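You operate a simulated robot arm through the tools that you are given. There is no shell and no other tool. Be economical: measure what you need, move in short steps, check, and stop when the job is done.

Carry out the task below with a simulated robot arm. There is one attempt and no reset: what you move stays moved.

TASK
Put things in order on the framing table top. At the end: the pink stamp card stands where the green weight stood; the green weight stands where the brown corner guard stood; the brown corner guard from the framing table top stands where the beige twine spool stood; the beige twine spool stands on top of the yellow blotter; whatever was shut is shut again. Leave all else as you found it, and nothing knocked over.

It is judged by the outcome, as a careful person would: the job done as asked, and still so three seconds after it is handed in. It fails if anything else is knocked over, pushed out of place, dropped, spilled or broken.

THE ROBOT
A 6-joint arm with a two-finger parallel gripper, fixed in place. Base frame: the origin is at the foot of the arm, x ahead of it, y to its left, z up; the work surface is at about z = 0.85. Lengths are in m, angles in degrees, forces in N, time in s.
With the tool pointing down near the work surface it reaches from about 0.24 to 0.64 m from the base axis. Its first joint turns from -66.0 to 66.0 degrees. Payload 2.7 kg.
Tool frame: the origin (TCP) lies between the finger pads and is the grasp point; the fingertips stand 0.023 m ahead of it; z points along the fingers, y is the line along which they close. The gripper opens to 0.094 m. The fingers are 0.038 m wide and 0.01 m thick; the gripper's body (0.054 by 0.096 m) begins 0.039 m behind the TCP.
Orientation is told as [roll, pitch, yaw] about the base's x, y, z axes, in that order, counted from this pose: with the fingers straight down and closing along the base's y, the tool's x points along the base's -x, its y along +y and its z along -z.

THE INTERFACE
- The arm moves only by the tool send_rows. Its argument "rows" is a list of rows, each a list of 7 numbers: the opening, from 0 (shut) to 1 (fully open), then the shift along the base's x, y, z in units of 100 mm (1.0 is 100 mm), then the turn, a rotation vector about the base's x, y, z in units of 180 degrees (1.0 is 180 degrees). In form: [[fingers, x, y, z, ax, ay, az], ...]. A call has 1 to 10 rows; each row is the pose to reach, as a shift and turn from the pose commanded when the call began. A call with a number of a shift or a turn outside -1 to 1 is refused whole. A row lasts 0.2 s, in which the tool goes at most 0.05 m and 8.6 degrees; a call with a longer step from one row to the next is refused whole, and so is a gripper value outside its range. A pose out of reach is approached as far as the arm can. The call stops where the force on the tool passes 40 N (or 10 N more than at its start, if that is more) or the arm is blocked; 0.2 s more then pass. The fingers move at their own pace (about 0.045 m/s each) and stop on an object; they squeeze with about 31 N. The grip force told is the motor's: it shows also when the fingers shut on nothing. Time passes only in rows, and 0.2 s behind the last, so rows that repeat a pose let the fingers close. It gives the time, the measured TCP pose, the force on the tool (base axes), the opening and the grip force at its end, in the units of the frame above (readings bear some noise).
- Cameras (640 x 400 px; columns grow to the right, rows downward): "scene" is fixed at [0.0769, -0.4298, 1.4073]; the picture's right is [0.78, -0.62, 0.00], its down [-0.34, -0.42, -0.84] and it looks along [0.52, 0.66, -0.54] (base axes); focal length 322 px, centre (320, 200). "wrist" rides on the gripper at [-0.039, 0, -0.044] in the tool frame; the picture's right is [0.00, -1.00, 0.00], its down [0.97, 0.00, -0.24] and it looks along [0.24, 0.00, 0.97] (tool axes); focal length 218 px, centre (320, 200).
- grab_frame(camera): a new picture of that camera. No time passes.
- locate(camera, pixels): for up to 12 pixels [column, row] of the newest picture of that camera ("zoom" is the newest enlarged one), the place [x, y, z] in the base frame of the surface seen there, good to about 0.002 m. No time passes.
- enlarge(camera, box): a new picture of the part [left, top, right, bottom] of that camera's present view, enlarged. No time passes.
- finish_job(): hands the job in; it is judged then, once.

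Work in short steps. Measure before you move; look again where a grasp or a placing could have gone wrong, and mend it. You have 80 turns and 38 pictures in all, those below and enlarged ones among them. Open the gripper and draw the arm clear of the work before you hand the job in, unless the task says otherwise; then end with one line.

The tools are called after "Call:" by a JSON object that holds its "name" and its "arguments". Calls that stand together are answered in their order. send_rows: Moves the arm, as the interface text tells. Its arguments: {"type":"object","properties":{"rows":{"type":"array","items":{"type":"array","items":{"type":"number"}}}},"required":["rows"]} The other tools are called the same way: grab_frame (camera) takes a picture; locate (camera, pixels) gives the place of the surface under pixels of a picture; enlarge (camera, box) takes an enlarged picture of a part of a camera's view; finish_job () hands the job in.

At the start:

```text
time_s: 0.0
tcp_pos: [0.3445, -0.034, 1.1933]
ee_rot: [0.0, -0.1, 0.0]
ft_force: [-0.4, -0.8, 0.0]
width: 0.0938
gripper_force: 0.0
```

scene: 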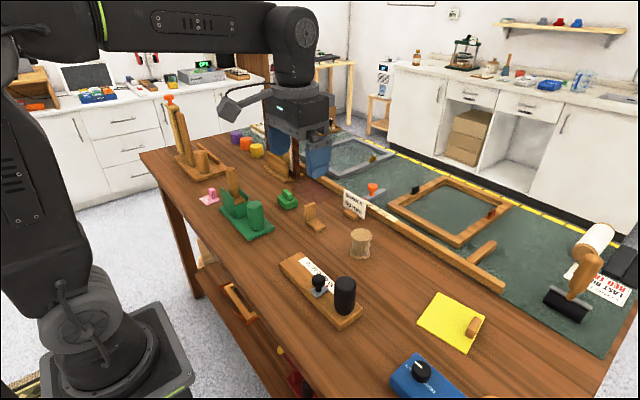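
wrist: 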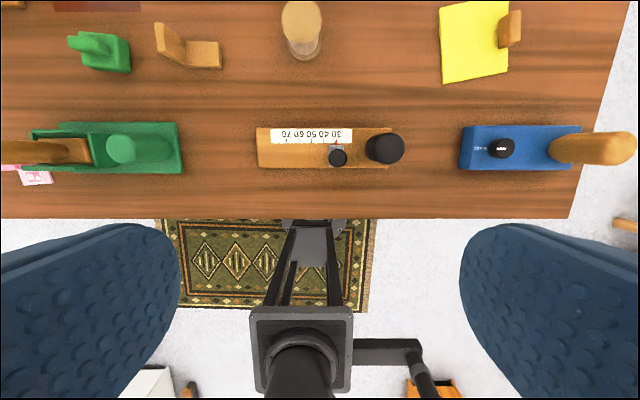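

The scene shows the pink card near (210,197), green weight (287,199), brown guard (313,217), spool (360,242) and yellow blotter (452,322). I enlarge to measure.

Call:
{"name": "enlarge", "arguments": {"camera": "scene", "box": [180, 150, 400, 288]}}

Call:
{"name": "enlarge", "arguments": {"camera": "scene", "box": [370, 260, 530, 360]}}

```text
2.90 times, centred on (290, 219) of scene
```

zoom: 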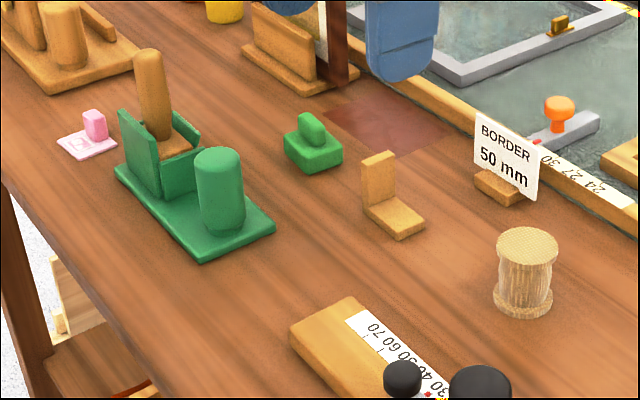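

```text
4.00 times, centred on (450, 310) of scene
```

zoom: 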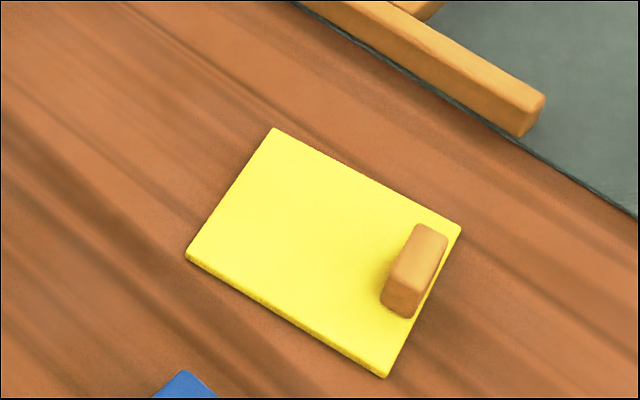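

I locate the key features in the present wrist and zoom pictures.

Call:
{"name": "locate", "arguments": {"camera": "zoom", "pixels": [[275, 130], [460, 228], [385, 376], [188, 252], [413, 228], [446, 238], [383, 298], [412, 315], [280, 230]]}}

Call:
{"name": "locate", "arguments": {"camera": "wrist", "pixels": [[90, 45], [110, 52], [130, 73], [82, 66], [130, 36], [203, 52], [221, 67], [165, 45], [188, 66], [302, 20], [35, 180], [475, 40]]}}

Call:
{"name": "locate", "arguments": {"camera": "scene", "pixels": [[212, 193], [201, 200], [218, 202], [210, 203], [310, 206], [322, 225], [360, 235], [362, 258], [288, 190], [283, 204], [254, 216], [278, 160]]}}

```text
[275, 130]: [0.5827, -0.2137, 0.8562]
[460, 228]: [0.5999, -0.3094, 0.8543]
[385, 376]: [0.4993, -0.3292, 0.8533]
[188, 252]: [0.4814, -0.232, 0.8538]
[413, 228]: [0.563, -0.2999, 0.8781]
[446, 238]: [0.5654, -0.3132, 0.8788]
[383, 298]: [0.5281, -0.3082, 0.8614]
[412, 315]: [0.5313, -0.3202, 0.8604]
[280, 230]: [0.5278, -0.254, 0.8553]
```

```text
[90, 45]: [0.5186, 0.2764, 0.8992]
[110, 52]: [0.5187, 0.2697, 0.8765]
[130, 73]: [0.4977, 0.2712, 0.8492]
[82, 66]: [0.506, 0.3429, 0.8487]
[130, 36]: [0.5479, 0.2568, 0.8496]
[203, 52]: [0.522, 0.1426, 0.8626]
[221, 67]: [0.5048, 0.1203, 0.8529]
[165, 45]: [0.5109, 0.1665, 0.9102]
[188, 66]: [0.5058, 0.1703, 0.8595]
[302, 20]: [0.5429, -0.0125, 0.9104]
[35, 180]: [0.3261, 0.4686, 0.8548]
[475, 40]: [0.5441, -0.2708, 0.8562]
```

```text
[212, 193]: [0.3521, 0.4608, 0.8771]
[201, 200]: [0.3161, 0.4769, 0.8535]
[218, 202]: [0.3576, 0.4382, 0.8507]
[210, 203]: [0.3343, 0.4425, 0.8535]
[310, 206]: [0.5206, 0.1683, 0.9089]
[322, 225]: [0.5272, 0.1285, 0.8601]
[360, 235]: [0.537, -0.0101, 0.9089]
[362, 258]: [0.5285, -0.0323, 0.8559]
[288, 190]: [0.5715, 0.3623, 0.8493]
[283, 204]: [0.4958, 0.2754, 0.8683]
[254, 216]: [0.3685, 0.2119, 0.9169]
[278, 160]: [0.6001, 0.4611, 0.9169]
```

Objects are roughly located. I move up over the spool/guard area for a top view.

Call:
{"name": "send_rows", "arguments": {"rows": [[1, 0.33, 0.33, 0, 0, 0, 0], [1, 0.66, 0.66, 0, 0, 0, 0], [1, 1, 1, 0, 0, 0, 0]]}}

Call:
{"name": "send_rows", "arguments": {"rows": [[1, 0.33, 0.2, -0.2, 0, 0, 0], [1, 0.66, 0.4, -0.4, 0, 0, 0], [1, 1, 0.6, -0.4, 0, 0, 0], [1, 1, 0.6, -0.4, 0, 0, 0]]}}

Call:
{"name": "grab_frame", "arguments": {"camera": "wrist"}}

```text
time_s: 0.8
tcp_pos: [0.4456, 0.0667, 1.1922]
ee_rot: [0.0, 0.0, -0.1]
ft_force: [0.8, -0.1, 0.0]
width: 0.0939
gripper_force: 0.0
```

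```text
time_s: 1.8
tcp_pos: [0.5454, 0.1264, 1.1526]
ee_rot: [0.0, 0.0, 0.0]
ft_force: [0.6, -0.3, 0.3]
width: 0.0945
gripper_force: 0.2
```

```text
33 pictures are left
```

wrist: 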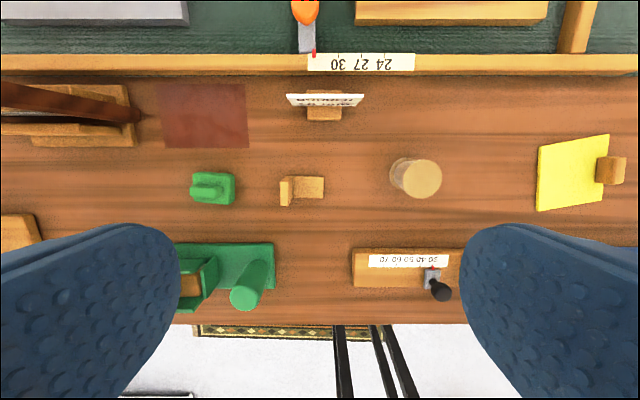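

A clear top view: weight (212,188), guard (302,190), spool (417,178). I measure their edges.

Call:
{"name": "locate", "arguments": {"camera": "wrist", "pixels": [[192, 203], [233, 206], [236, 175], [193, 174], [281, 206], [290, 178], [285, 192], [323, 199], [324, 178], [307, 188], [393, 160], [420, 178]]}}

Call:
{"name": "enlarge", "arguments": {"camera": "wrist", "box": [170, 130, 330, 230]}}

Call:
{"name": "locate", "arguments": {"camera": "zoom", "pixels": [[85, 295], [240, 303], [262, 190], [100, 175], [95, 240], [200, 240], [453, 300], [480, 195], [465, 250], [612, 270], [615, 190], [540, 185]]}}

Call:
{"name": "locate", "arguments": {"camera": "wrist", "pixels": [[408, 178], [441, 178], [424, 161], [424, 197], [392, 178], [390, 170], [398, 190], [400, 158]]}}

```text
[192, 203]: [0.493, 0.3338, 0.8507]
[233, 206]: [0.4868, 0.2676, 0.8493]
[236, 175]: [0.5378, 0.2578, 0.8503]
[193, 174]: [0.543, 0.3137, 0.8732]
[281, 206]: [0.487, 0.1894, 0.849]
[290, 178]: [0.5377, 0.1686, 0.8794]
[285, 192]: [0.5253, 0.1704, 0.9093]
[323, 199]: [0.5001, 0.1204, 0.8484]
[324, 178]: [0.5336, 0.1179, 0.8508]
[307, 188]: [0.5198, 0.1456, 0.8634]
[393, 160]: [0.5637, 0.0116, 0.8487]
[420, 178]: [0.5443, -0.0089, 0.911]
```

```text
4.00 times, centred on (250, 180) of wrist
```

zoom: 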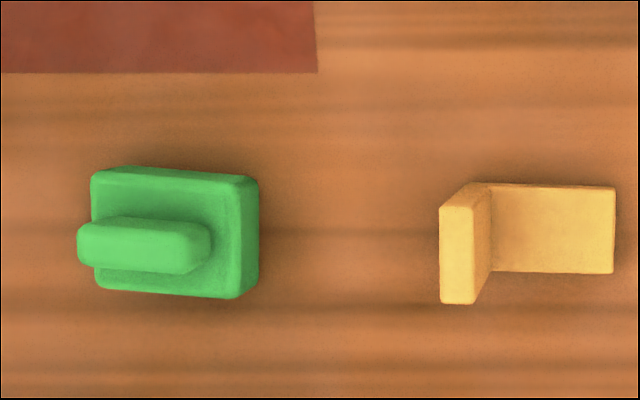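

```text
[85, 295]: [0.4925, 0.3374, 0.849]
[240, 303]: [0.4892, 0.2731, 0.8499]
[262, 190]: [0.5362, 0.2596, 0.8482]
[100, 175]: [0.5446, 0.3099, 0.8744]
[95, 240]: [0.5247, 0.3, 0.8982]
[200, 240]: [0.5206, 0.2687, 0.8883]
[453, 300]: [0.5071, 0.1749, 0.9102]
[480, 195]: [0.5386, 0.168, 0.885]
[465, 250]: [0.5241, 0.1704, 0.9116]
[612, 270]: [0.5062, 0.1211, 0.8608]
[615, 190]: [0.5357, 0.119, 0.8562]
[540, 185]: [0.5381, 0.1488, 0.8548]
```

```text
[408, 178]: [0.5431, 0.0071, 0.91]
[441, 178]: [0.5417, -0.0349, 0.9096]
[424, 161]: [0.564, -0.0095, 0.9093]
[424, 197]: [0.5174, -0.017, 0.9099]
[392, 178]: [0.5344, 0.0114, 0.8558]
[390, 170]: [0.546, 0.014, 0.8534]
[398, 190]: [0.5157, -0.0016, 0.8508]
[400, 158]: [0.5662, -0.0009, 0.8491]
```

Spool: top disc centre (0.541,-0.013), Ø≈48 mm, top z 0.910. I go above it.

Call:
{"name": "send_rows", "arguments": {"rows": [[1, 0, -0.33, -0.3, 0, 0, 0], [1, 0, -0.66, -0.6, 0, 0, 0], [1, 0, -1, -0.9, 0, 0, 0]]}}

Call:
{"name": "send_rows", "arguments": {"rows": [[1, -0.035, -0.39, -0.2, 0, 0, 0], [1, -0.035, -0.39, -0.5, 0, 0, 0], [1, -0.035, -0.39, -0.8, 0, 0, 0], [1, -0.035, -0.39, -0.8, 0, 0, 0]]}}

Call:
{"name": "grab_frame", "arguments": {"camera": "wrist"}}

```text
time_s: 2.6
tcp_pos: [0.5438, 0.0254, 1.0628]
ee_rot: [0.1, 0.0, 0.0]
ft_force: [1.0, 0.5, -0.1]
width: 0.0941
gripper_force: 0.2
```

```text
time_s: 3.6
tcp_pos: [0.5414, -0.0124, 0.9831]
ee_rot: [0.1, 0.0, 0.0]
ft_force: [-0.5, -0.2, 0.1]
width: 0.0939
gripper_force: 0.0
```

```text
31 pictures are left
```

wrist: 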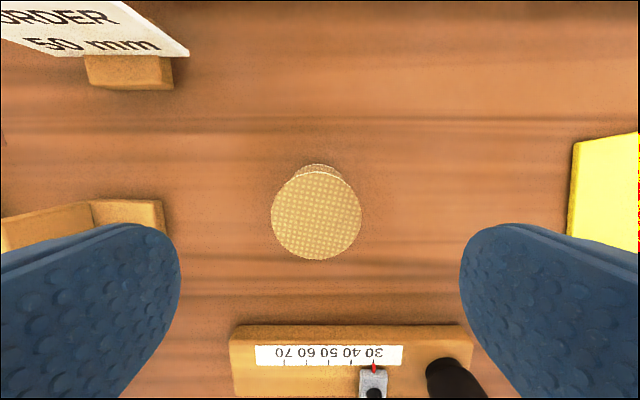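

The disc is centred at (316,216), sitting between the fingers. I check its centre and blotter features.

Call:
{"name": "locate", "arguments": {"camera": "wrist", "pixels": [[316, 216], [272, 216], [361, 216], [316, 173], [316, 259], [575, 145], [638, 133], [570, 232]]}}

Call:
{"name": "send_rows", "arguments": {"rows": [[1, 0, 0, -0.3, 0, 0, 0], [1, 0, 0, -0.6, 0, 0, 0], [1, 0, 0, -0.86, 0, 0, 0], [1, 0, 0, -0.86, 0, 0, 0]]}}

Call:
{"name": "send_rows", "arguments": {"rows": [[0.3, 0, 0, 0, 0, 0, 0], [0.3, 0, 0, 0, 0, 0, 0], [0.3, 0, 0, 0, 0, 0, 0], [0.3, 0, 0, 0, 0, 0, 0]]}}

```text
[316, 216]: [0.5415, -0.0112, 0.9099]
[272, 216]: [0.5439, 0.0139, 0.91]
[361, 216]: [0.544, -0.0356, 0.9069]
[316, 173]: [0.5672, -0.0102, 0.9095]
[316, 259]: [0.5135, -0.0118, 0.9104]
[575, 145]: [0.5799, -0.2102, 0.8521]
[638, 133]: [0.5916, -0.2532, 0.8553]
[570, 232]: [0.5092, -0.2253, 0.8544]
```

```text
time_s: 4.6
tcp_pos: [0.5422, -0.014, 0.8967]
ee_rot: [0.1, -0.1, 0.1]
ft_force: [0.4, 0.0, -0.1]
width: 0.0936
gripper_force: 0.1
```

```text
time_s: 5.6
tcp_pos: [0.5429, -0.0118, 0.8973]
ee_rot: [0.1, -0.1, -0.1]
ft_force: [0.1, 0.4, 0.0]
width: 0.0509
gripper_force: 31.6
```

Gripped at 51 mm. I lift and carry it toward the blotter.

Call:
{"name": "send_rows", "arguments": {"rows": [[0.3, 0, 0, 0.2, 0, 0, 0], [0.3, 0, 0, 0.45, 0, 0, 0], [0.3, 0, -0.3, 0.6, 0, 0, 0], [0.3, 0, -0.65, 0.6, 0, 0, 0], [0.3, 0, -1, 0.6, 0, 0, 0]]}}

Call:
{"name": "send_rows", "arguments": {"rows": [[0.3, -0.02, -0.3, 0, 0, 0, 0], [0.3, -0.04, -0.65, 0, 0, 0, 0], [0.3, -0.04, -1, 0, 0, 0, 0], [0.3, -0.04, -1, 0, 0, 0, 0]]}}

Call:
{"name": "grab_frame", "arguments": {"camera": "scene"}}

Call:
{"name": "grab_frame", "arguments": {"camera": "wrist"}}

```text
time_s: 6.8
tcp_pos: [0.5404, -0.115, 0.9572]
ee_rot: [0.0, 0.1, 0.0]
ft_force: [-0.1, 1.0, -1.1]
width: 0.0509
gripper_force: 30.8
```

```text
time_s: 7.8
tcp_pos: [0.5364, -0.2138, 0.957]
ee_rot: [0.1, 0.0, 0.1]
ft_force: [-0.1, 0.0, -1.9]
width: 0.051
gripper_force: 30.5
```

```text
30 pictures are left
```

scene: 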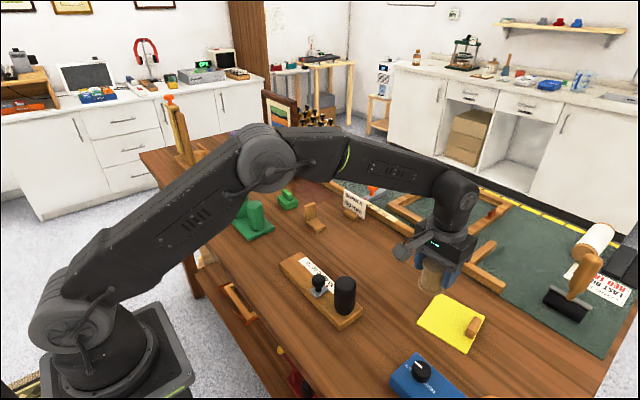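

```text
29 pictures are left
```

wrist: 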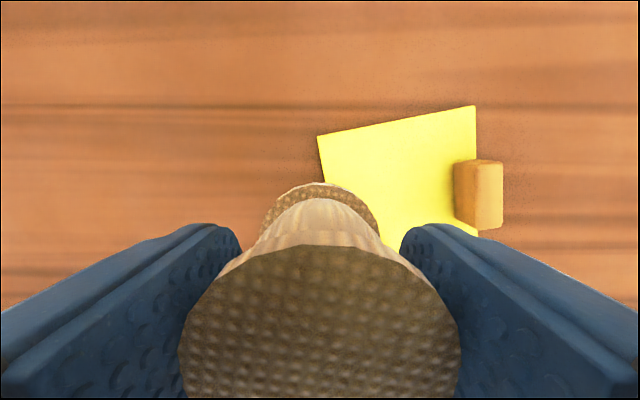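

I measure the blotter and its handle exactly.

Call:
{"name": "locate", "arguments": {"camera": "wrist", "pixels": [[319, 138], [474, 108], [455, 168], [457, 215], [478, 162], [500, 225], [502, 170], [400, 180], [330, 180]]}}

```text
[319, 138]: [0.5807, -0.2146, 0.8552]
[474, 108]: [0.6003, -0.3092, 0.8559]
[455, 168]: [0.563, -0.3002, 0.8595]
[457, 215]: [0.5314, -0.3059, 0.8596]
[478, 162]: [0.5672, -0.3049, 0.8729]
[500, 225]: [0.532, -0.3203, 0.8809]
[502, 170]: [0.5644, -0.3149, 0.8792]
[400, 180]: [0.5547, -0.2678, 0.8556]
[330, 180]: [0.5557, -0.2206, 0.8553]
```

Free yellow area at x≈0.54 spans y −0.222…−0.303; I put the spool centre at about (0.538,−0.26).

Call:
{"name": "send_rows", "arguments": {"rows": [[0.3, 0, -0.3, 0, 0, 0, 0], [0.3, 0.01, -0.46, 0, 0, 0, 0], [0.3, 0.01, -0.46, -0.2, 0, 0, 0], [0.3, 0.01, -0.46, -0.4, 0, 0, 0], [0.3, 0.01, -0.46, -0.48, 0, 0, 0], [0.3, 0.01, -0.46, -0.52, 0, 0, 0], [0.3, 0.01, -0.46, -0.53, 0, 0, 0]]}}

Call:
{"name": "enlarge", "arguments": {"camera": "scene", "box": [370, 240, 530, 340]}}

```text
time_s: 9.4
tcp_pos: [0.5386, -0.258, 0.904]
ee_rot: [0.0, 0.0, 0.0]
ft_force: [0.6, 0.9, -1.6]
width: 0.0509
gripper_force: 31.2
```

```text
4.00 times, centred on (450, 290) of scene
```

zoom: 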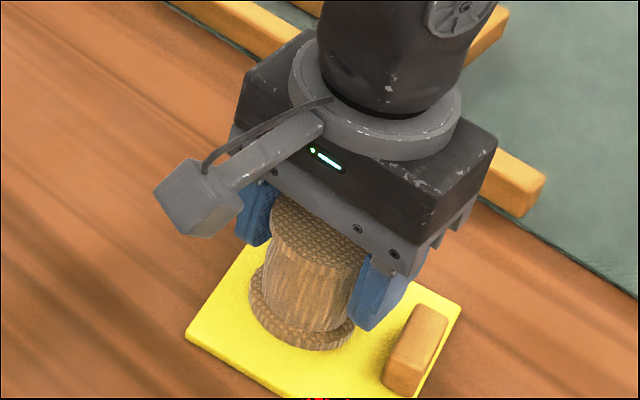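

Spool is just above the blotter, clear of the handle. I lower it by millimetres until contact.

Call:
{"name": "send_rows", "arguments": {"rows": [[0.3, 0, 0, -0.005, 0, 0, 0], [0.3, 0, 0, -0.01, 0, 0, 0], [0.3, 0, 0, -0.01, 0, 0, 0]]}}

Call:
{"name": "send_rows", "arguments": {"rows": [[0.3, 0, 0, -0.005, 0, 0, 0], [0.3, 0, 0, -0.01, 0, 0, 0], [0.3, 0, 0, -0.01, 0, 0, 0]]}}

```text
time_s: 10.2
tcp_pos: [0.5384, -0.2593, 0.9033]
ee_rot: [-0.1, 0.0, -0.1]
ft_force: [-1.3, 0.6, 3.0]
width: 0.0507
gripper_force: 31.0
```

```text
time_s: 11.0
tcp_pos: [0.5382, -0.2597, 0.9021]
ee_rot: [-0.1, -0.1, 0.0]
ft_force: [-2.3, 1.1, 12.0]
width: 0.0511
gripper_force: 31.2
```

Contact (12 N). I back off 1 mm, release with a limited opening, then rise.

Call:
{"name": "send_rows", "arguments": {"rows": [[0.3, 0, 0, 0.01, 0, 0, 0], [0.66, 0, 0, 0.01, 0, 0, 0], [0.66, 0, 0, 0.01, 0, 0, 0], [0.66, 0, 0, 0.01, 0, 0, 0]]}}

Call:
{"name": "send_rows", "arguments": {"rows": [[0.66, 0, 0, 0.1, 0, 0, 0], [0.66, 0, 0, 0.3, 0, 0, 0], [0.66, 0, 0, 0.6, 0, 0, 0], [1, 0, 0, 1, 0, 0, 0]]}}

Call:
{"name": "enlarge", "arguments": {"camera": "scene", "box": [370, 240, 530, 340]}}

```text
time_s: 12.0
tcp_pos: [0.5384, -0.2584, 0.9035]
ee_rot: [0.1, 0.1, 0.0]
ft_force: [0.9, 1.5, -1.0]
width: 0.0619
gripper_force: 0.0
```

```text
time_s: 13.0
tcp_pos: [0.5388, -0.2589, 1.0036]
ee_rot: [0.0, 0.0, 0.0]
ft_force: [0.8, 0.0, -0.7]
width: 0.0939
gripper_force: 0.1
```

```text
4.00 times, centred on (450, 290) of scene
```

zoom: 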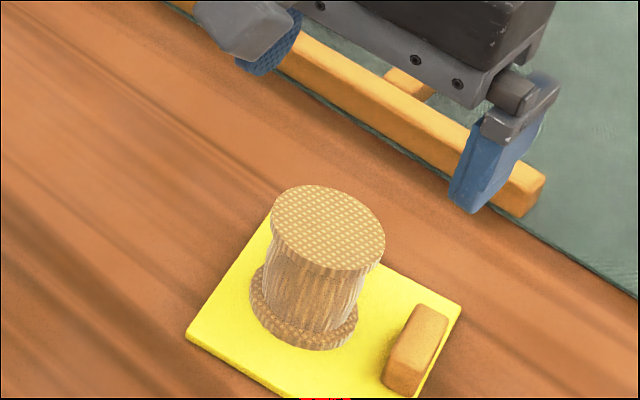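

Spool stands on the blotter. Now I go to the guard (plate at about (0.522,0.173)).

Call:
{"name": "send_rows", "arguments": {"rows": [[1, 0, 0.4, 0, 0, 0, 0], [1, 0, 0.8, 0, 0, 0, 0], [1, 0, 1, 0.2, 0, 0, 0]]}}

Call:
{"name": "send_rows", "arguments": {"rows": [[1, 0, 0.33, 0, 0, 0, 0], [1, 0, 0.66, 0, 0, 0, 0], [1, 0, 1, 0, 0, 0, 0]]}}

Call:
{"name": "send_rows", "arguments": {"rows": [[1, 0, 0.33, 0, 0, 0, 0], [1, 0, 0.66, 0, 0, 0, 0], [1, 0, 1, 0, 0, 0, 0]]}}

Call:
{"name": "send_rows", "arguments": {"rows": [[1, -0.06, 0.33, 0, 0, 0, 0], [1, -0.12, 0.66, 0, 0, 0, 0], [1, -0.16, 1, 0, 0, 0, 0]]}}

Call:
{"name": "send_rows", "arguments": {"rows": [[1, 0, 0.31, 0, 0, 0, 0], [1, 0, 0.31, 0, 0, 0, 0]]}}

Call:
{"name": "grab_frame", "arguments": {"camera": "wrist"}}

```text
time_s: 13.8
tcp_pos: [0.5389, -0.1574, 1.0233]
ee_rot: [0.0, -0.1, 0.0]
ft_force: [0.5, -0.3, 1.6]
width: 0.0939
gripper_force: 0.1
```

```text
time_s: 14.6
tcp_pos: [0.537, -0.0581, 1.0236]
ee_rot: [0.0, 0.1, 0.1]
ft_force: [-0.4, -0.2, -0.4]
width: 0.0941
gripper_force: 0.0
```

```text
time_s: 15.4
tcp_pos: [0.538, 0.0417, 1.0247]
ee_rot: [0.0, 0.0, 0.0]
ft_force: [-0.8, 0.4, -1.4]
width: 0.0942
gripper_force: 0.0
```

```text
time_s: 16.2
tcp_pos: [0.521, 0.1418, 1.0241]
ee_rot: [0.0, 0.1, 0.1]
ft_force: [0.0, -0.1, -0.1]
width: 0.094
gripper_force: 0.0
```

```text
time_s: 16.8
tcp_pos: [0.5222, 0.1722, 1.0237]
ee_rot: [0.1, 0.1, 0.0]
ft_force: [0.6, -0.4, -0.8]
width: 0.0939
gripper_force: 0.1
```

```text
26 pictures are left
```

wrist: 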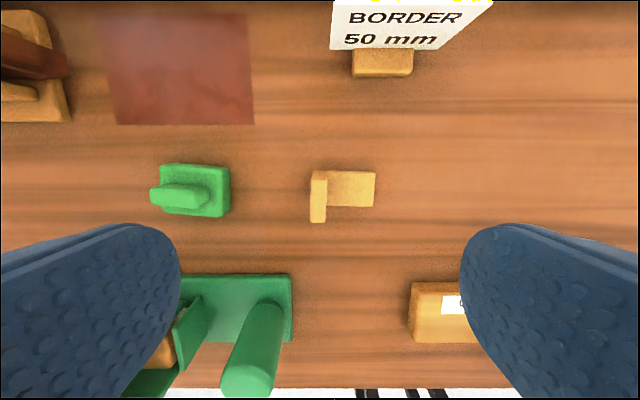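

I measure the guard and weight more exactly from here.

Call:
{"name": "locate", "arguments": {"camera": "wrist", "pixels": [[312, 200], [324, 200], [318, 175], [318, 218], [318, 198], [373, 188], [373, 174], [371, 204], [335, 188], [180, 197], [222, 190], [205, 197]]}}

Call:
{"name": "enlarge", "arguments": {"camera": "wrist", "box": [140, 140, 300, 240]}}

Call:
{"name": "locate", "arguments": {"camera": "zoom", "pixels": [[85, 105], [325, 125], [330, 300], [80, 290], [45, 215], [225, 230], [245, 170], [355, 110], [355, 310]]}}

```text
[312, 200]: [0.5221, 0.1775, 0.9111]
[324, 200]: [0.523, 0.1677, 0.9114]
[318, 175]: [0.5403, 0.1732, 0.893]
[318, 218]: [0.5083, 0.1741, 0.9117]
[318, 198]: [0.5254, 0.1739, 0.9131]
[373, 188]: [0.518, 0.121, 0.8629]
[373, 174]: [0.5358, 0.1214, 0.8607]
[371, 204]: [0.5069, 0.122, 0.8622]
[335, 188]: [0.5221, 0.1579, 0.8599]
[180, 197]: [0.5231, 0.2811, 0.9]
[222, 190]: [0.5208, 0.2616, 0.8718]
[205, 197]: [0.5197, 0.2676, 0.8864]
```

```text
4.00 times, centred on (220, 190) of wrist
```

zoom: 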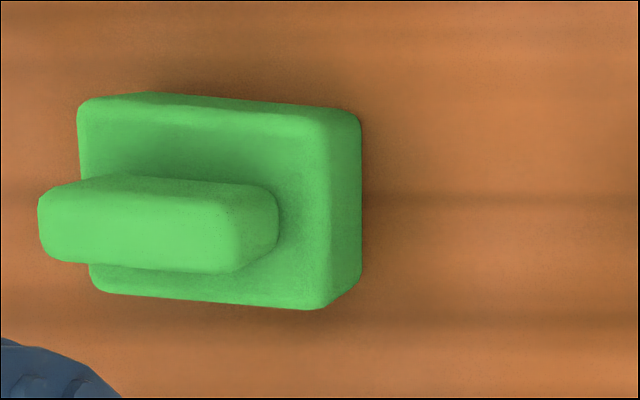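

```text
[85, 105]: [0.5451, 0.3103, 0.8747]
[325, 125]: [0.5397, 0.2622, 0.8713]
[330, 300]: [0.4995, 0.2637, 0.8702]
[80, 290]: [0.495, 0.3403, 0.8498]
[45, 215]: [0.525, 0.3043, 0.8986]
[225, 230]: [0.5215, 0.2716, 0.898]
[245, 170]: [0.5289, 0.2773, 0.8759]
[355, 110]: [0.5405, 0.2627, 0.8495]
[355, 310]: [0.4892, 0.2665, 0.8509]
```

Guard plate centred (0.522,0.173), top 0.911; whole guard centre (0.522,0.149). I descend with a part-opened gripper and grip the plate.

Call:
{"name": "send_rows", "arguments": {"rows": [[0.6, 0, 0, -0.3, 0, 0, 0], [0.6, 0, 0, -0.6, 0, 0, 0], [0.6, 0, 0, -0.7, 0, 0, 0], [0.6, 0, 0.005, -0.7, 0, 0, 0]]}}

Call:
{"name": "send_rows", "arguments": {"rows": [[0.6, 0, 0, -0.3, 0, 0, 0], [0.6, 0, 0, -0.6, 0, 0, 0], [0.6, 0, 0, -0.6, 0, 0, 0]]}}

Call:
{"name": "send_rows", "arguments": {"rows": [[0, 0, 0, 0, 0, 0, 0], [0, 0, 0, 0, 0, 0, 0], [0, 0, 0, 0, 0, 0, 0], [0, 0, 0, 0, 0, 0, 0]]}}

```text
time_s: 17.8
tcp_pos: [0.5216, 0.173, 0.953]
ee_rot: [0.1, 0.1, 0.0]
ft_force: [-0.4, -0.2, 0.6]
width: 0.0564
gripper_force: 0.1
```

```text
time_s: 18.6
tcp_pos: [0.5231, 0.1728, 0.8927]
ee_rot: [0.0, 0.0, 0.0]
ft_force: [-0.6, 0.5, 0.2]
width: 0.0563
gripper_force: 0.0
```

```text
time_s: 19.6
tcp_pos: [0.522, 0.1721, 0.8925]
ee_rot: [0.0, 0.0, -0.1]
ft_force: [0.3, -1.3, 0.9]
width: 0.0113
gripper_force: 31.0
```

Gripped at 11 mm. Lift and carry toward the old spool place (plate target y≈0.013, x≈0.541).

Call:
{"name": "send_rows", "arguments": {"rows": [[0, 0, 0, 0.15, 0, 0, 0], [0, 0, 0, 0.45, 0, 0, 0], [0, 0.06, -0.3, 0.5, 0, 0, 0], [0, 0.12, -0.65, 0.5, 0, 0, 0], [0, 0.19, -1, 0.5, 0, 0, 0]]}}

Call:
{"name": "send_rows", "arguments": {"rows": [[0, 0, -0.3, 0, 0, 0, 0], [0, 0, -0.6, 0, 0, 0, 0], [0, 0, -0.6, 0, 0, 0, 0]]}}

Call:
{"name": "grab_frame", "arguments": {"camera": "wrist"}}

Call:
{"name": "enlarge", "arguments": {"camera": "scene", "box": [280, 180, 440, 280]}}

```text
time_s: 20.8
tcp_pos: [0.54, 0.0723, 0.9423]
ee_rot: [0.0, 0.1, 0.0]
ft_force: [-0.4, 0.8, 0.5]
width: 0.0114
gripper_force: 30.7
```

```text
time_s: 21.6
tcp_pos: [0.5399, 0.0129, 0.9429]
ee_rot: [0.1, 0.0, 0.0]
ft_force: [0.1, 0.0, -0.2]
width: 0.0113
gripper_force: 31.0
```

```text
24 pictures are left
```

wrist: 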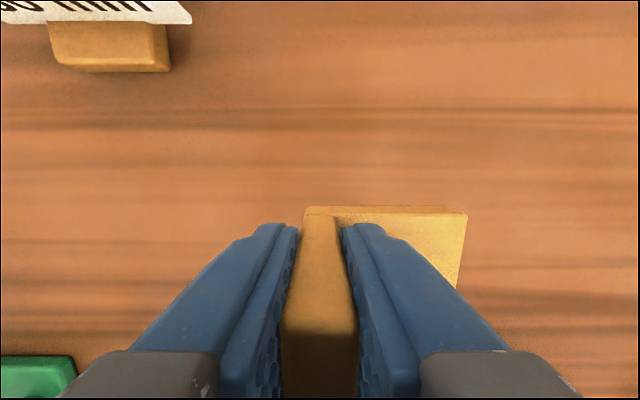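

```text
4.00 times, centred on (360, 230) of scene
```

zoom: 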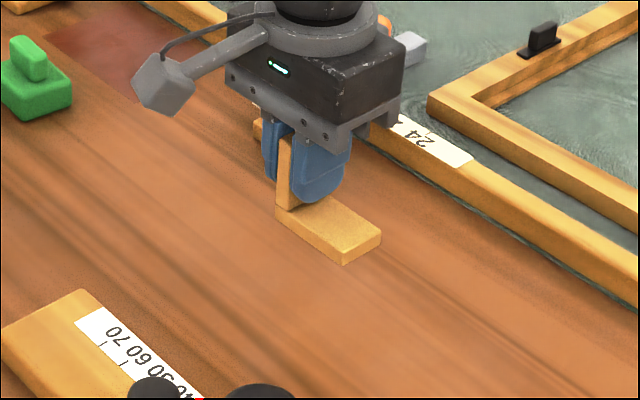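

Held level and over the spot. I lower to just above the table, then feel for contact.

Call:
{"name": "send_rows", "arguments": {"rows": [[0, 0.01, 0, -0.2, 0, 0, 0], [0, 0.01, 0, -0.4, 0, 0, 0], [0, 0.01, 0, -0.48, 0, 0, 0], [0, 0.01, 0, -0.49, 0, 0, 0], [0, 0.01, 0, -0.49, 0, 0, 0]]}}

Call:
{"name": "send_rows", "arguments": {"rows": [[0, 0, 0, -0.005, 0, 0, 0], [0, 0, 0, -0.01, 0, 0, 0], [0, 0, 0, -0.01, 0, 0, 0]]}}

```text
time_s: 22.8
tcp_pos: [0.5423, 0.0123, 0.8945]
ee_rot: [0.1, 0.0, -0.1]
ft_force: [-0.2, -0.4, 0.1]
width: 0.0111
gripper_force: 31.6
```

```text
time_s: 23.6
tcp_pos: [0.543, 0.013, 0.8925]
ee_rot: [-0.1, -0.1, -0.1]
ft_force: [0.1, -0.5, -0.8]
width: 0.0111
gripper_force: 30.8
```

Call:
{"name": "send_rows", "arguments": {"rows": [[0, 0, 0, -0.005, 0, 0, 0], [0, 0, 0, -0.01, 0, 0, 0], [0, 0, 0, -0.01, 0, 0, 0]]}}

```text
time_s: 24.4
tcp_pos: [0.5421, 0.0125, 0.8915]
ee_rot: [0.0, -0.1, 0.0]
ft_force: [-0.8, -0.9, 1.9]
width: 0.011
gripper_force: 31.1
```

Light contact now. I release with a modest opening and rise.

Call:
{"name": "send_rows", "arguments": {"rows": [[0.5, 0, 0, 0, 0, 0, 0], [0.5, 0, 0, 0, 0, 0, 0], [0.5, 0, 0, 0, 0, 0, 0], [0.5, 0, 0, 0.1, 0, 0, 0], [0.5, 0, 0, 0.3, 0, 0, 0], [0.5, 0, 0, 0.6, 0, 0, 0], [0.7, 0, 0, 1, 0, 0, 0]]}}

Call:
{"name": "send_rows", "arguments": {"rows": [[1, -0.05, 0.33, 0.1, 0, 0, 0], [1, -0.1, 0.66, 0.2, 0, 0, 0], [1, -0.2, 1, 0.2, 0, 0, 0]]}}

Call:
{"name": "grab_frame", "arguments": {"camera": "wrist"}}

Call:
{"name": "locate", "arguments": {"camera": "wrist", "pixels": [[160, 190], [225, 190], [320, 200]]}}

```text
time_s: 26.0
tcp_pos: [0.5423, 0.0119, 0.9924]
ee_rot: [0.0, 0.0, 0.0]
ft_force: [0.2, -0.2, 0.4]
width: 0.0657
gripper_force: 0.0
```

```text
time_s: 26.8
tcp_pos: [0.5224, 0.1118, 1.0126]
ee_rot: [0.0, 0.0, 0.0]
ft_force: [-1.0, -1.0, -1.0]
width: 0.094
gripper_force: 0.0
```

```text
22 pictures are left
```

wrist: 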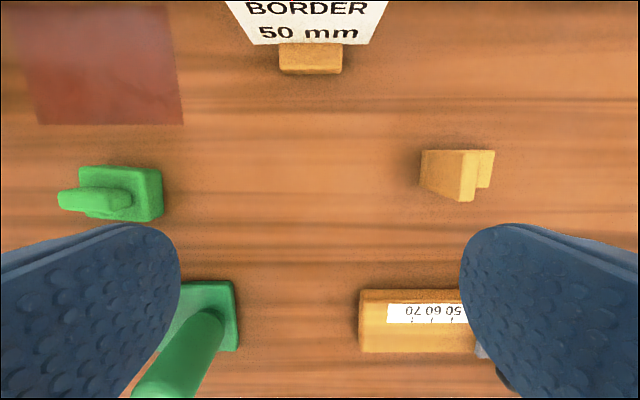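

```text
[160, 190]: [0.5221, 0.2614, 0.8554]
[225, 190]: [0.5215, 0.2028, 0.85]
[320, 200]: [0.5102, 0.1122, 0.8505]
```

Guard stands well. Now to the weight at (0.522,0.287).

Call:
{"name": "send_rows", "arguments": {"rows": [[1, 0, 0.33, 0, 0, 0, 0], [1, 0, 0.66, 0, 0, 0, 0], [1, 0, 1, 0, 0, 0, 0]]}}

Call:
{"name": "send_rows", "arguments": {"rows": [[1, 0, 0.4, 0, 0, 0, 0], [1, 0, 0.75, 0, 0, 0, 0], [1, 0, 0.75, -0.4, 0, 0, 0], [1, 0, 0.75, -0.4, 0, 0, 0]]}}

Call:
{"name": "grab_frame", "arguments": {"camera": "wrist"}}

```text
time_s: 27.6
tcp_pos: [0.5231, 0.2111, 1.0125]
ee_rot: [0.0, 0.0, 0.0]
ft_force: [-0.1, -0.3, 0.1]
width: 0.094
gripper_force: 0.1
```

```text
time_s: 28.6
tcp_pos: [0.5215, 0.287, 0.9723]
ee_rot: [0.0, 0.0, 0.1]
ft_force: [0.0, -0.1, -0.5]
width: 0.0942
gripper_force: 0.0
```

```text
21 pictures are left
```

wrist: 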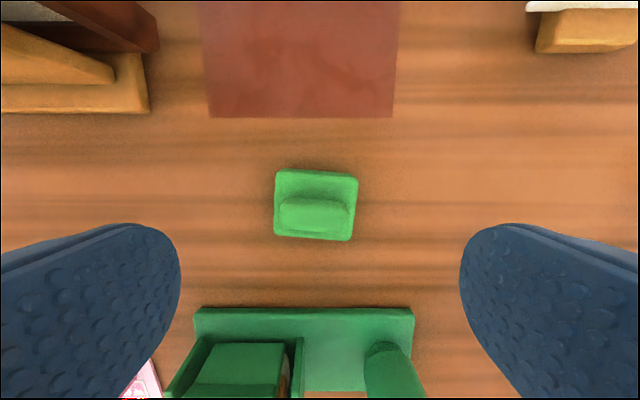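

Weight is centred at (315,205). I descend to z 0.878 and grip its body.

Call:
{"name": "locate", "arguments": {"camera": "wrist", "pixels": [[277, 172], [356, 178], [351, 238], [276, 233], [315, 215]]}}

Call:
{"name": "send_rows", "arguments": {"rows": [[1, 0, 0.01, -0.3, 0, 0, 0], [1, 0, 0.01, -0.6, 0, 0, 0], [1, 0, 0.01, -0.85, 0, 0, 0], [1, 0, 0.01, -0.94, 0, 0, 0], [1, 0, 0.01, -0.94, 0, 0, 0]]}}

Call:
{"name": "send_rows", "arguments": {"rows": [[0.3, 0, 0, 0, 0, 0, 0], [0.3, 0, 0, 0, 0, 0, 0], [0.3, 0, 0, 0, 0, 0, 0], [0.3, 0, 0, 0, 0, 0, 0]]}}

```text
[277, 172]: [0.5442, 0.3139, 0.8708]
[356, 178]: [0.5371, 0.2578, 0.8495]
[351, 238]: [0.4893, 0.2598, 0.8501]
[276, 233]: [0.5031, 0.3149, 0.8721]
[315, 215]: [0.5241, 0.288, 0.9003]
```

```text
time_s: 29.8
tcp_pos: [0.5221, 0.2878, 0.8775]
ee_rot: [0.1, 0.0, 0.0]
ft_force: [0.0, -0.2, -0.4]
width: 0.094
gripper_force: 0.0
```

```text
time_s: 30.8
tcp_pos: [0.5215, 0.2884, 0.8777]
ee_rot: [-0.1, 0.0, -0.1]
ft_force: [-1.0, 1.8, 0.1]
width: 0.0582
gripper_force: 31.1
```

Gripped at 58 mm. I lift and check the hold.

Call:
{"name": "send_rows", "arguments": {"rows": [[0.3, 0, 0, 0.1, 0, 0, 0], [0.3, 0, 0, 0.3, 0, 0, 0], [0.3, 0, 0, 0.5, 0, 0, 0], [0.3, 0, -0.2, 0.5, 0, 0, 0], [0.3, 0, -0.5, 0.5, 0, 0, 0], [0.3, 0, -0.8, 0.5, 0, 0, 0], [0.3, 0, -1, 0.5, 0, 0, 0], [0.3, 0, -1, 0.5, 0, 0, 0]]}}

Call:
{"name": "send_rows", "arguments": {"rows": [[0.3, 0, -0.2, 0, 0, 0, 0], [0.3, 0, -0.39, 0, 0, 0, 0], [0.3, 0, -0.39, -0.2, 0, 0, 0], [0.3, 0, -0.39, -0.35, 0, 0, 0], [0.3, 0, -0.39, -0.35, 0, 0, 0]]}}

Call:
{"name": "enlarge", "arguments": {"camera": "scene", "box": [240, 160, 400, 260]}}

```text
time_s: 32.6
tcp_pos: [0.5224, 0.1876, 0.9279]
ee_rot: [0.0, 0.0, 0.1]
ft_force: [0.0, -0.3, -4.4]
width: 0.058
gripper_force: 30.8
```

```text
time_s: 33.8
tcp_pos: [0.5231, 0.1499, 0.8927]
ee_rot: [0.1, 0.0, -0.1]
ft_force: [-0.2, -0.1, -3.0]
width: 0.0582
gripper_force: 31.3
```

```text
4.00 times, centred on (320, 210) of scene
```

zoom: 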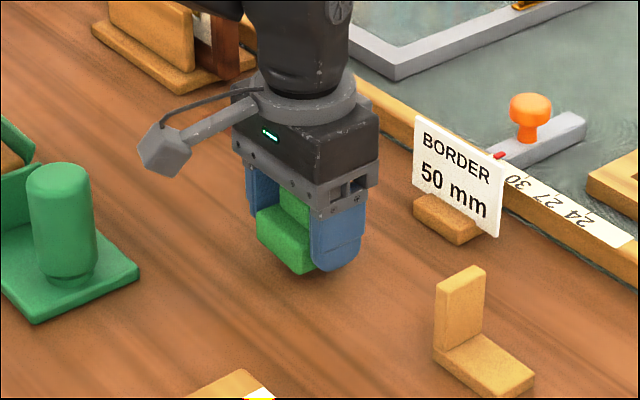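

Held level. I lower to contact.

Call:
{"name": "send_rows", "arguments": {"rows": [[0.3, 0, -0.01, -0.08, 0, 0, 0], [0.3, 0, -0.01, -0.13, 0, 0, 0], [0.3, 0, -0.01, -0.14, 0, 0, 0], [0.3, 0, -0.01, -0.145, 0, 0, 0], [0.3, 0, -0.01, -0.145, 0, 0, 0]]}}

Call:
{"name": "send_rows", "arguments": {"rows": [[0.3, 0, 0, -0.005, 0, 0, 0], [0.3, 0, 0, -0.01, 0, 0, 0], [0.3, 0, 0, -0.01, 0, 0, 0]]}}

```text
time_s: 35.0
tcp_pos: [0.5212, 0.1483, 0.8773]
ee_rot: [0.0, 0.1, 0.0]
ft_force: [0.2, -0.5, -4.1]
width: 0.0584
gripper_force: 30.9
```

```text
time_s: 35.8
tcp_pos: [0.5219, 0.1472, 0.8781]
ee_rot: [0.1, 0.0, 0.0]
ft_force: [-0.2, -0.8, -1.3]
width: 0.0582
gripper_force: 31.4
```

Call:
{"name": "send_rows", "arguments": {"rows": [[0.3, 0, 0, -0.005, 0, 0, 0], [0.3, 0, 0, -0.005, 0, 0, 0]]}}

Call:
{"name": "send_rows", "arguments": {"rows": [[0.85, 0, 0, 0, 0, 0, 0], [0.85, 0, 0, 0, 0, 0, 0], [0.85, 0, 0, 0, 0, 0, 0], [0.85, 0, 0, 0.1, 0, 0, 0], [0.85, 0, 0, 0.4, 0, 0, 0], [0.85, 0, 0, 0.8, 0, 0, 0], [0.85, 0, 0, 1, 0, 0, 0]]}}

Call:
{"name": "send_rows", "arguments": {"rows": [[0.85, 0, 0.2, 0.4, 0, 0, 0], [0.85, -0.2, 0.5, 0.7, 0, 0, 0], [0.85, -0.4, 0.8, 0.9, 0, 0, 0], [0.85, -0.6, 1, 0.9, 0, 0, 0]]}}

Call:
{"name": "grab_frame", "arguments": {"camera": "wrist"}}

Call:
{"name": "enlarge", "arguments": {"camera": "scene", "box": [180, 150, 400, 288]}}

```text
time_s: 36.4
tcp_pos: [0.5216, 0.1477, 0.8786]
ee_rot: [0.0, -0.2, 0.0]
ft_force: [-2.5, -0.6, 5.0]
width: 0.058
gripper_force: 31.5
```

```text
time_s: 38.0
tcp_pos: [0.522, 0.1492, 0.977]
ee_rot: [0.0, 0.0, 0.0]
ft_force: [-1.3, 0.6, -0.4]
width: 0.0799
gripper_force: 0.0
```

```text
time_s: 39.0
tcp_pos: [0.4609, 0.2488, 1.0685]
ee_rot: [0.0, -0.1, -0.1]
ft_force: [-0.7, -0.5, 0.6]
width: 0.0797
gripper_force: 0.0
```

```text
19 pictures are left
```

wrist: 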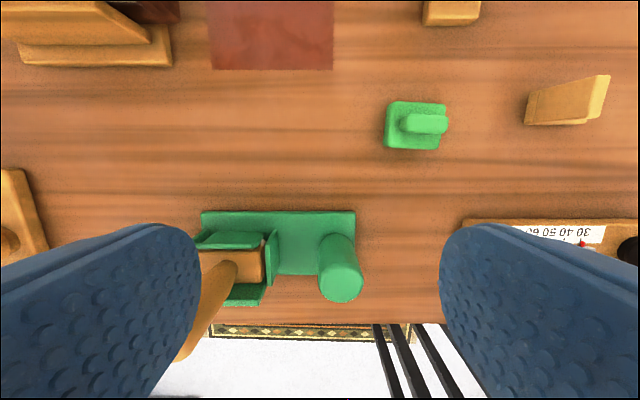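

```text
2.90 times, centred on (290, 219) of scene
```

zoom: 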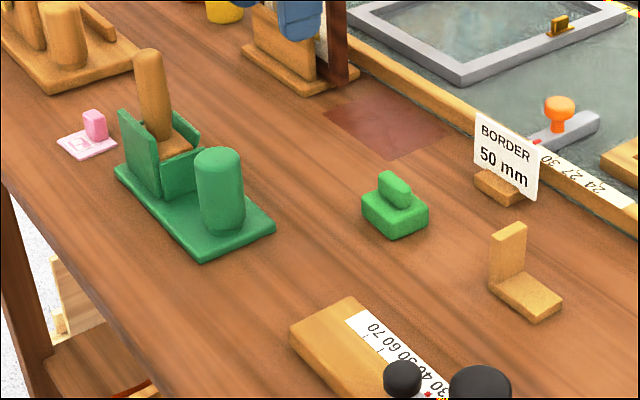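

Weight is in place. Now measure surroundings of the pink card: tall handle (148,55), left block (65,65), pink knob (95,125).

Call:
{"name": "locate", "arguments": {"camera": "zoom", "pixels": [[148, 55], [150, 130], [130, 115], [117, 165], [95, 118], [93, 138], [60, 145], [115, 147], [80, 158], [65, 60], [50, 90], [130, 68]]}}

Call:
{"name": "send_rows", "arguments": {"rows": [[0.85, -0.2, 0.4, 0.1, 0, 0, 0], [0.85, -0.4, 0.75, 0.2, 0, 0, 0], [0.85, -0.6, 1, 0.3, 0, 0, 0]]}}

Call:
{"name": "send_rows", "arguments": {"rows": [[0.85, 0, 0.4, 0, 0, 0, 0], [0.85, 0, 0.8, 0, 0, 0, 0], [0.85, 0, 1, 0, 0, 0, 0], [0.85, 0, 1, 0, 0, 0, 0]]}}

Call:
{"name": "grab_frame", "arguments": {"camera": "wrist"}}

```text
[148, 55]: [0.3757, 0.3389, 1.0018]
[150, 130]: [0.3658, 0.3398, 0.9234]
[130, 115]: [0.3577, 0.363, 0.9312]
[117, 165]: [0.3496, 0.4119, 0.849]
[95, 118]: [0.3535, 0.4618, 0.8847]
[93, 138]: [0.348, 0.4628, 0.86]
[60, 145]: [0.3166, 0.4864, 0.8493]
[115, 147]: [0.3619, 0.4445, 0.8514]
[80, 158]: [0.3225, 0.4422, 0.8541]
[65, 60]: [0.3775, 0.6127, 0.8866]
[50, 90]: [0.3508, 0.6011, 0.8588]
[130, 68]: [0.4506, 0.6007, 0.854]
```

```text
time_s: 39.8
tcp_pos: [0.4022, 0.3491, 1.098]
ee_rot: [0.0, 0.0, 0.0]
ft_force: [0.9, 0.7, -0.8]
width: 0.0799
gripper_force: 0.1
```

```text
time_s: 40.8
tcp_pos: [0.4019, 0.45, 1.0972]
ee_rot: [-0.2, 0.0, 0.0]
ft_force: [0.4, -0.5, 0.7]
width: 0.0798
gripper_force: 0.0
```

```text
17 pictures are left
```

wrist: 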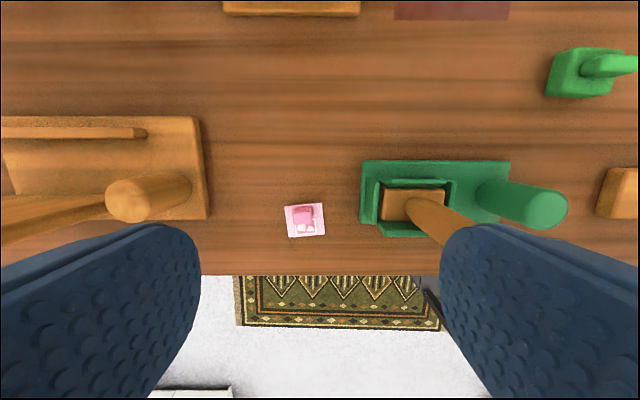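

Call:
{"name": "enlarge", "arguments": {"camera": "wrist", "box": [256, 180, 384, 260]}}

Call:
{"name": "locate", "arguments": {"camera": "wrist", "pixels": [[370, 190], [361, 220], [378, 235], [205, 217], [200, 125], [130, 200], [450, 185], [440, 220]]}}

```text
5.00 times, centred on (320, 220) of wrist
```

zoom: 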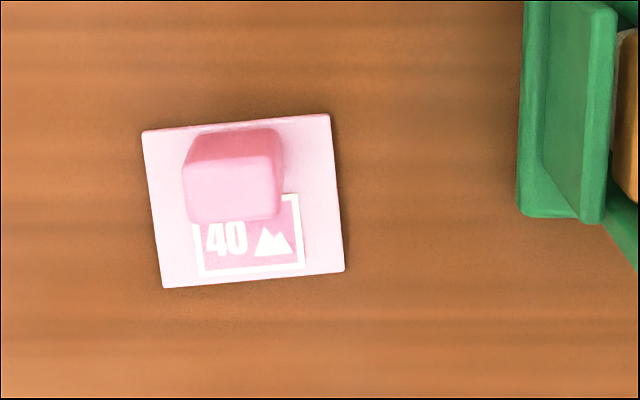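

```text
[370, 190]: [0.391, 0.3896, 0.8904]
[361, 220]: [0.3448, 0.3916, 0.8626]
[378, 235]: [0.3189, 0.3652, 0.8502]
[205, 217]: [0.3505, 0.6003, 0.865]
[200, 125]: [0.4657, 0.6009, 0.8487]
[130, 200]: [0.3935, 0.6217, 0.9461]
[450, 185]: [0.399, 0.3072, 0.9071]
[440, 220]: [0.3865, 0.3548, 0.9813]
```

Call:
{"name": "locate", "arguments": {"camera": "zoom", "pixels": [[146, 134], [328, 118], [341, 268], [165, 285], [190, 185], [270, 165], [278, 205], [195, 212], [235, 185], [520, 190], [610, 20], [590, 215]]}}

```text
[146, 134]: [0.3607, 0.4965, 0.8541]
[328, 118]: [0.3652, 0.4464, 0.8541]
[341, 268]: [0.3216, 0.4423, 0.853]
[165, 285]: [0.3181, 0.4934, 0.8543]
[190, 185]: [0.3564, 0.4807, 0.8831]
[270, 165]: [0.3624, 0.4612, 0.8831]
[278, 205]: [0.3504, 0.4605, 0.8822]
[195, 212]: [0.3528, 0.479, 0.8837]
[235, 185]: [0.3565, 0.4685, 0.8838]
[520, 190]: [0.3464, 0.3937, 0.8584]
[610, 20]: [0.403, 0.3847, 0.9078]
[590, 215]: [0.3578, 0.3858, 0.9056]
```

Pink knob top centre (0.355,0.4705,0.883), card centre (0.3415,0.470), yaw ≈ +5°. I go above it with that turn, gripper part-open.

Call:
{"name": "send_rows", "arguments": {"rows": [[0.6, -0.25, 0.1, 0, 0, 0, 0.014], [0.6, -0.47, 0.21, -0.1, 0, 0, 0.028], [0.6, -0.47, 0.21, -0.5, 0, 0, 0.028], [0.6, -0.47, 0.21, -0.9, 0, 0, 0.028], [0.6, -0.47, 0.21, -1, 0, 0, 0.028], [0.6, -0.47, 0.21, -1, 0, 0, 0.028]]}}

Call:
{"name": "send_rows", "arguments": {"rows": [[0.6, 0, 0, -0.4, 0, 0, 0], [0.6, 0, 0, -0.4, 0, 0, 0]]}}

Call:
{"name": "grab_frame", "arguments": {"camera": "wrist"}}

```text
time_s: 42.2
tcp_pos: [0.3546, 0.4688, 0.997]
ee_rot: [0.0, 0.0, 4.9]
ft_force: [0.7, 0.3, -0.2]
width: 0.0568
gripper_force: 0.2
```

```text
time_s: 42.8
tcp_pos: [0.3541, 0.4716, 0.9581]
ee_rot: [-0.1, 0.0, 5.1]
ft_force: [-0.2, -0.8, -1.4]
width: 0.0565
gripper_force: 0.1
```

```text
15 pictures are left
```

wrist: 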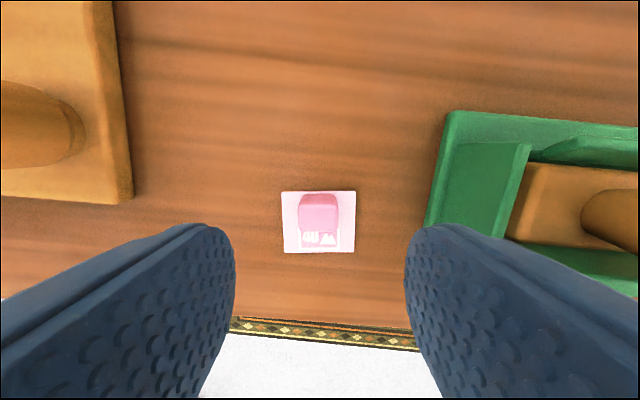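

Well aligned. I descend to z 0.881 and close.

Call:
{"name": "send_rows", "arguments": {"rows": [[0.6, 0, 0, -0.3, 0, 0, 0], [0.6, 0, 0, -0.6, 0, 0, 0], [0.6, 0, 0, -0.76, 0, 0, 0], [0.6, 0, 0, -0.76, 0, 0, 0]]}}

Call:
{"name": "send_rows", "arguments": {"rows": [[0, 0, 0, 0, 0, 0, 0], [0, 0, 0, 0, 0, 0, 0], [0, 0, 0, 0, 0, 0, 0], [0, 0, 0, 0, 0, 0, 0]]}}

Call:
{"name": "send_rows", "arguments": {"rows": [[0, 0, 0, 0.1, 0, 0, 0], [0, 0, 0, 0.3, 0, 0, 0], [0, 0, 0, 0.6, 0, 0, 0], [0, 0, 0, 0.6, 0, 0, 0]]}}

Call:
{"name": "grab_frame", "arguments": {"camera": "wrist"}}

```text
time_s: 43.8
tcp_pos: [0.3542, 0.4697, 0.8796]
ee_rot: [0.0, 0.0, 5.0]
ft_force: [0.6, 0.6, 0.0]
width: 0.0564
gripper_force: 0.1
```

```text
time_s: 44.8
tcp_pos: [0.355, 0.4715, 0.8806]
ee_rot: [0.0, 0.1, 5.1]
ft_force: [-1.0, -0.7, -0.6]
width: 0.0227
gripper_force: 30.9
```

```text
time_s: 45.8
tcp_pos: [0.3575, 0.4705, 0.9411]
ee_rot: [0.0, -0.1, 5.1]
ft_force: [-0.1, 0.0, 0.0]
width: 0.0228
gripper_force: 30.3
```

```text
14 pictures are left
```

wrist: 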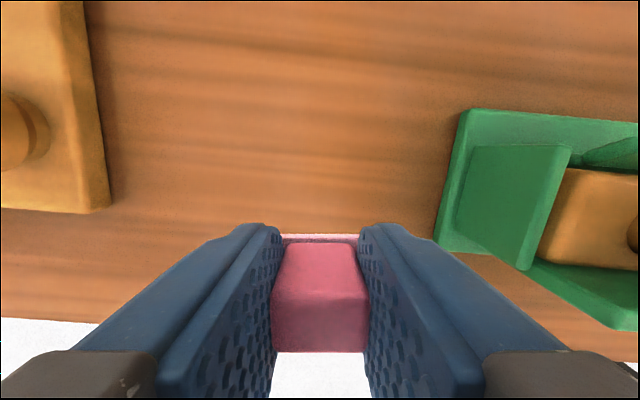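

Held. I move in x first (away from the stand), then toward the weight's old place.

Call:
{"name": "send_rows", "arguments": {"rows": [[0, 0.3, 0, 0.3, 0, 0, 0], [0, 0.65, 0, 0.3, 0, 0, 0], [0, 1, 0, 0.3, 0, 0, 0]]}}

Call:
{"name": "send_rows", "arguments": {"rows": [[0, 0.4, 0, 0, 0, 0, 0], [0, 0.8, -0.2, 0, 0, 0, 0], [0, 0.8, -0.6, 0, 0, 0, 0], [0, 0.8, -1, 0, 0, 0, 0]]}}

Call:
{"name": "send_rows", "arguments": {"rows": [[0, 0, -0.4, 0, 0, 0, 0], [0, 0, -0.82, 0, 0, 0, 0], [0, 0, -0.82, -0.4, 0, 0, 0], [0, 0, -0.82, -0.75, 0, 0, 0], [0, 0, -0.82, -0.75, 0, 0, 0]]}}

Call:
{"name": "enlarge", "arguments": {"camera": "scene", "box": [220, 150, 380, 250]}}

```text
time_s: 46.6
tcp_pos: [0.4446, 0.458, 0.9672]
ee_rot: [-0.1, 0.1, 5.0]
ft_force: [-0.4, 0.4, -0.3]
width: 0.0229
gripper_force: 30.8
out of reach, approached as far as the arm can: row 3
```

```text
time_s: 47.6
tcp_pos: [0.5253, 0.3573, 0.9678]
ee_rot: [0.0, 0.0, 5.1]
ft_force: [1.4, 0.1, -0.2]
width: 0.0229
gripper_force: 31.4
out of reach, approached as far as the arm can: row 1, 2, 3
```

```text
time_s: 48.8
tcp_pos: [0.5244, 0.2757, 0.8947]
ee_rot: [0.0, -0.1, 5.0]
ft_force: [1.1, 0.5, 0.0]
width: 0.023
gripper_force: 31.1
```

```text
4.00 times, centred on (300, 200) of scene
```

zoom: 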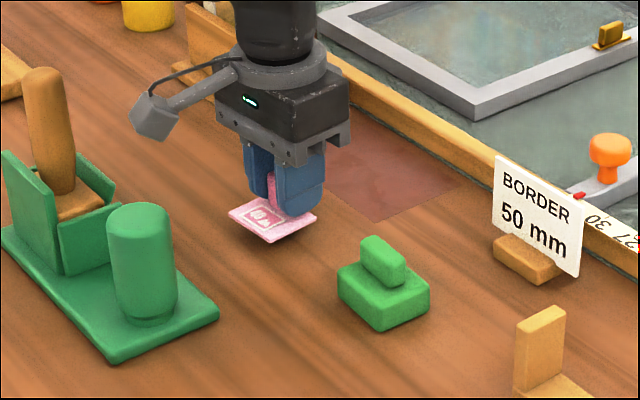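

The reach clipping left an offset: now (0.5245,0.276); I correct to (0.536,0.288) and lower to near the table.

Call:
{"name": "send_rows", "arguments": {"rows": [[0, 0.06, 0.06, 0, 0, 0, 0], [0, 0.115, 0.12, 0, 0, 0, 0], [0, 0.115, 0.12, -0.1, 0, 0, 0], [0, 0.115, 0.12, -0.12, 0, 0, 0], [0, 0.115, 0.12, -0.12, 0, 0, 0]]}}

Call:
{"name": "enlarge", "arguments": {"camera": "scene", "box": [260, 170, 340, 220]}}

```text
time_s: 50.0
tcp_pos: [0.5358, 0.2886, 0.8812]
ee_rot: [0.0, 0.0, 5.0]
ft_force: [0.4, 0.3, -0.1]
width: 0.0227
gripper_force: 30.9
```

```text
8.00 times, centred on (300, 195) of scene
```

zoom: 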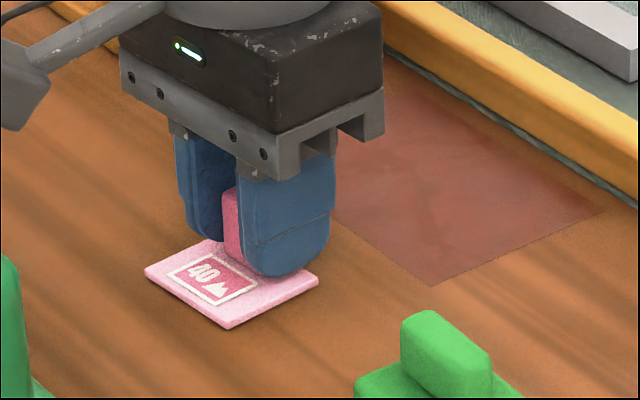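

Call:
{"name": "locate", "arguments": {"camera": "zoom", "pixels": [[150, 271], [316, 280], [228, 323]]}}

Call:
{"name": "send_rows", "arguments": {"rows": [[0, 0, 0, -0.005, 0, 0, 0], [0, 0, 0, -0.01, 0, 0, 0], [0, 0, 0, -0.01, 0, 0, 0]]}}

```text
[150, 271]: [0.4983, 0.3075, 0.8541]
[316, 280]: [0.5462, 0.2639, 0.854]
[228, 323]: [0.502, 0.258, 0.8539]
```

```text
time_s: 50.8
tcp_pos: [0.535, 0.2874, 0.8802]
ee_rot: [0.0, 0.0, 4.9]
ft_force: [0.2, 0.8, 1.2]
width: 0.0228
gripper_force: 31.0
```

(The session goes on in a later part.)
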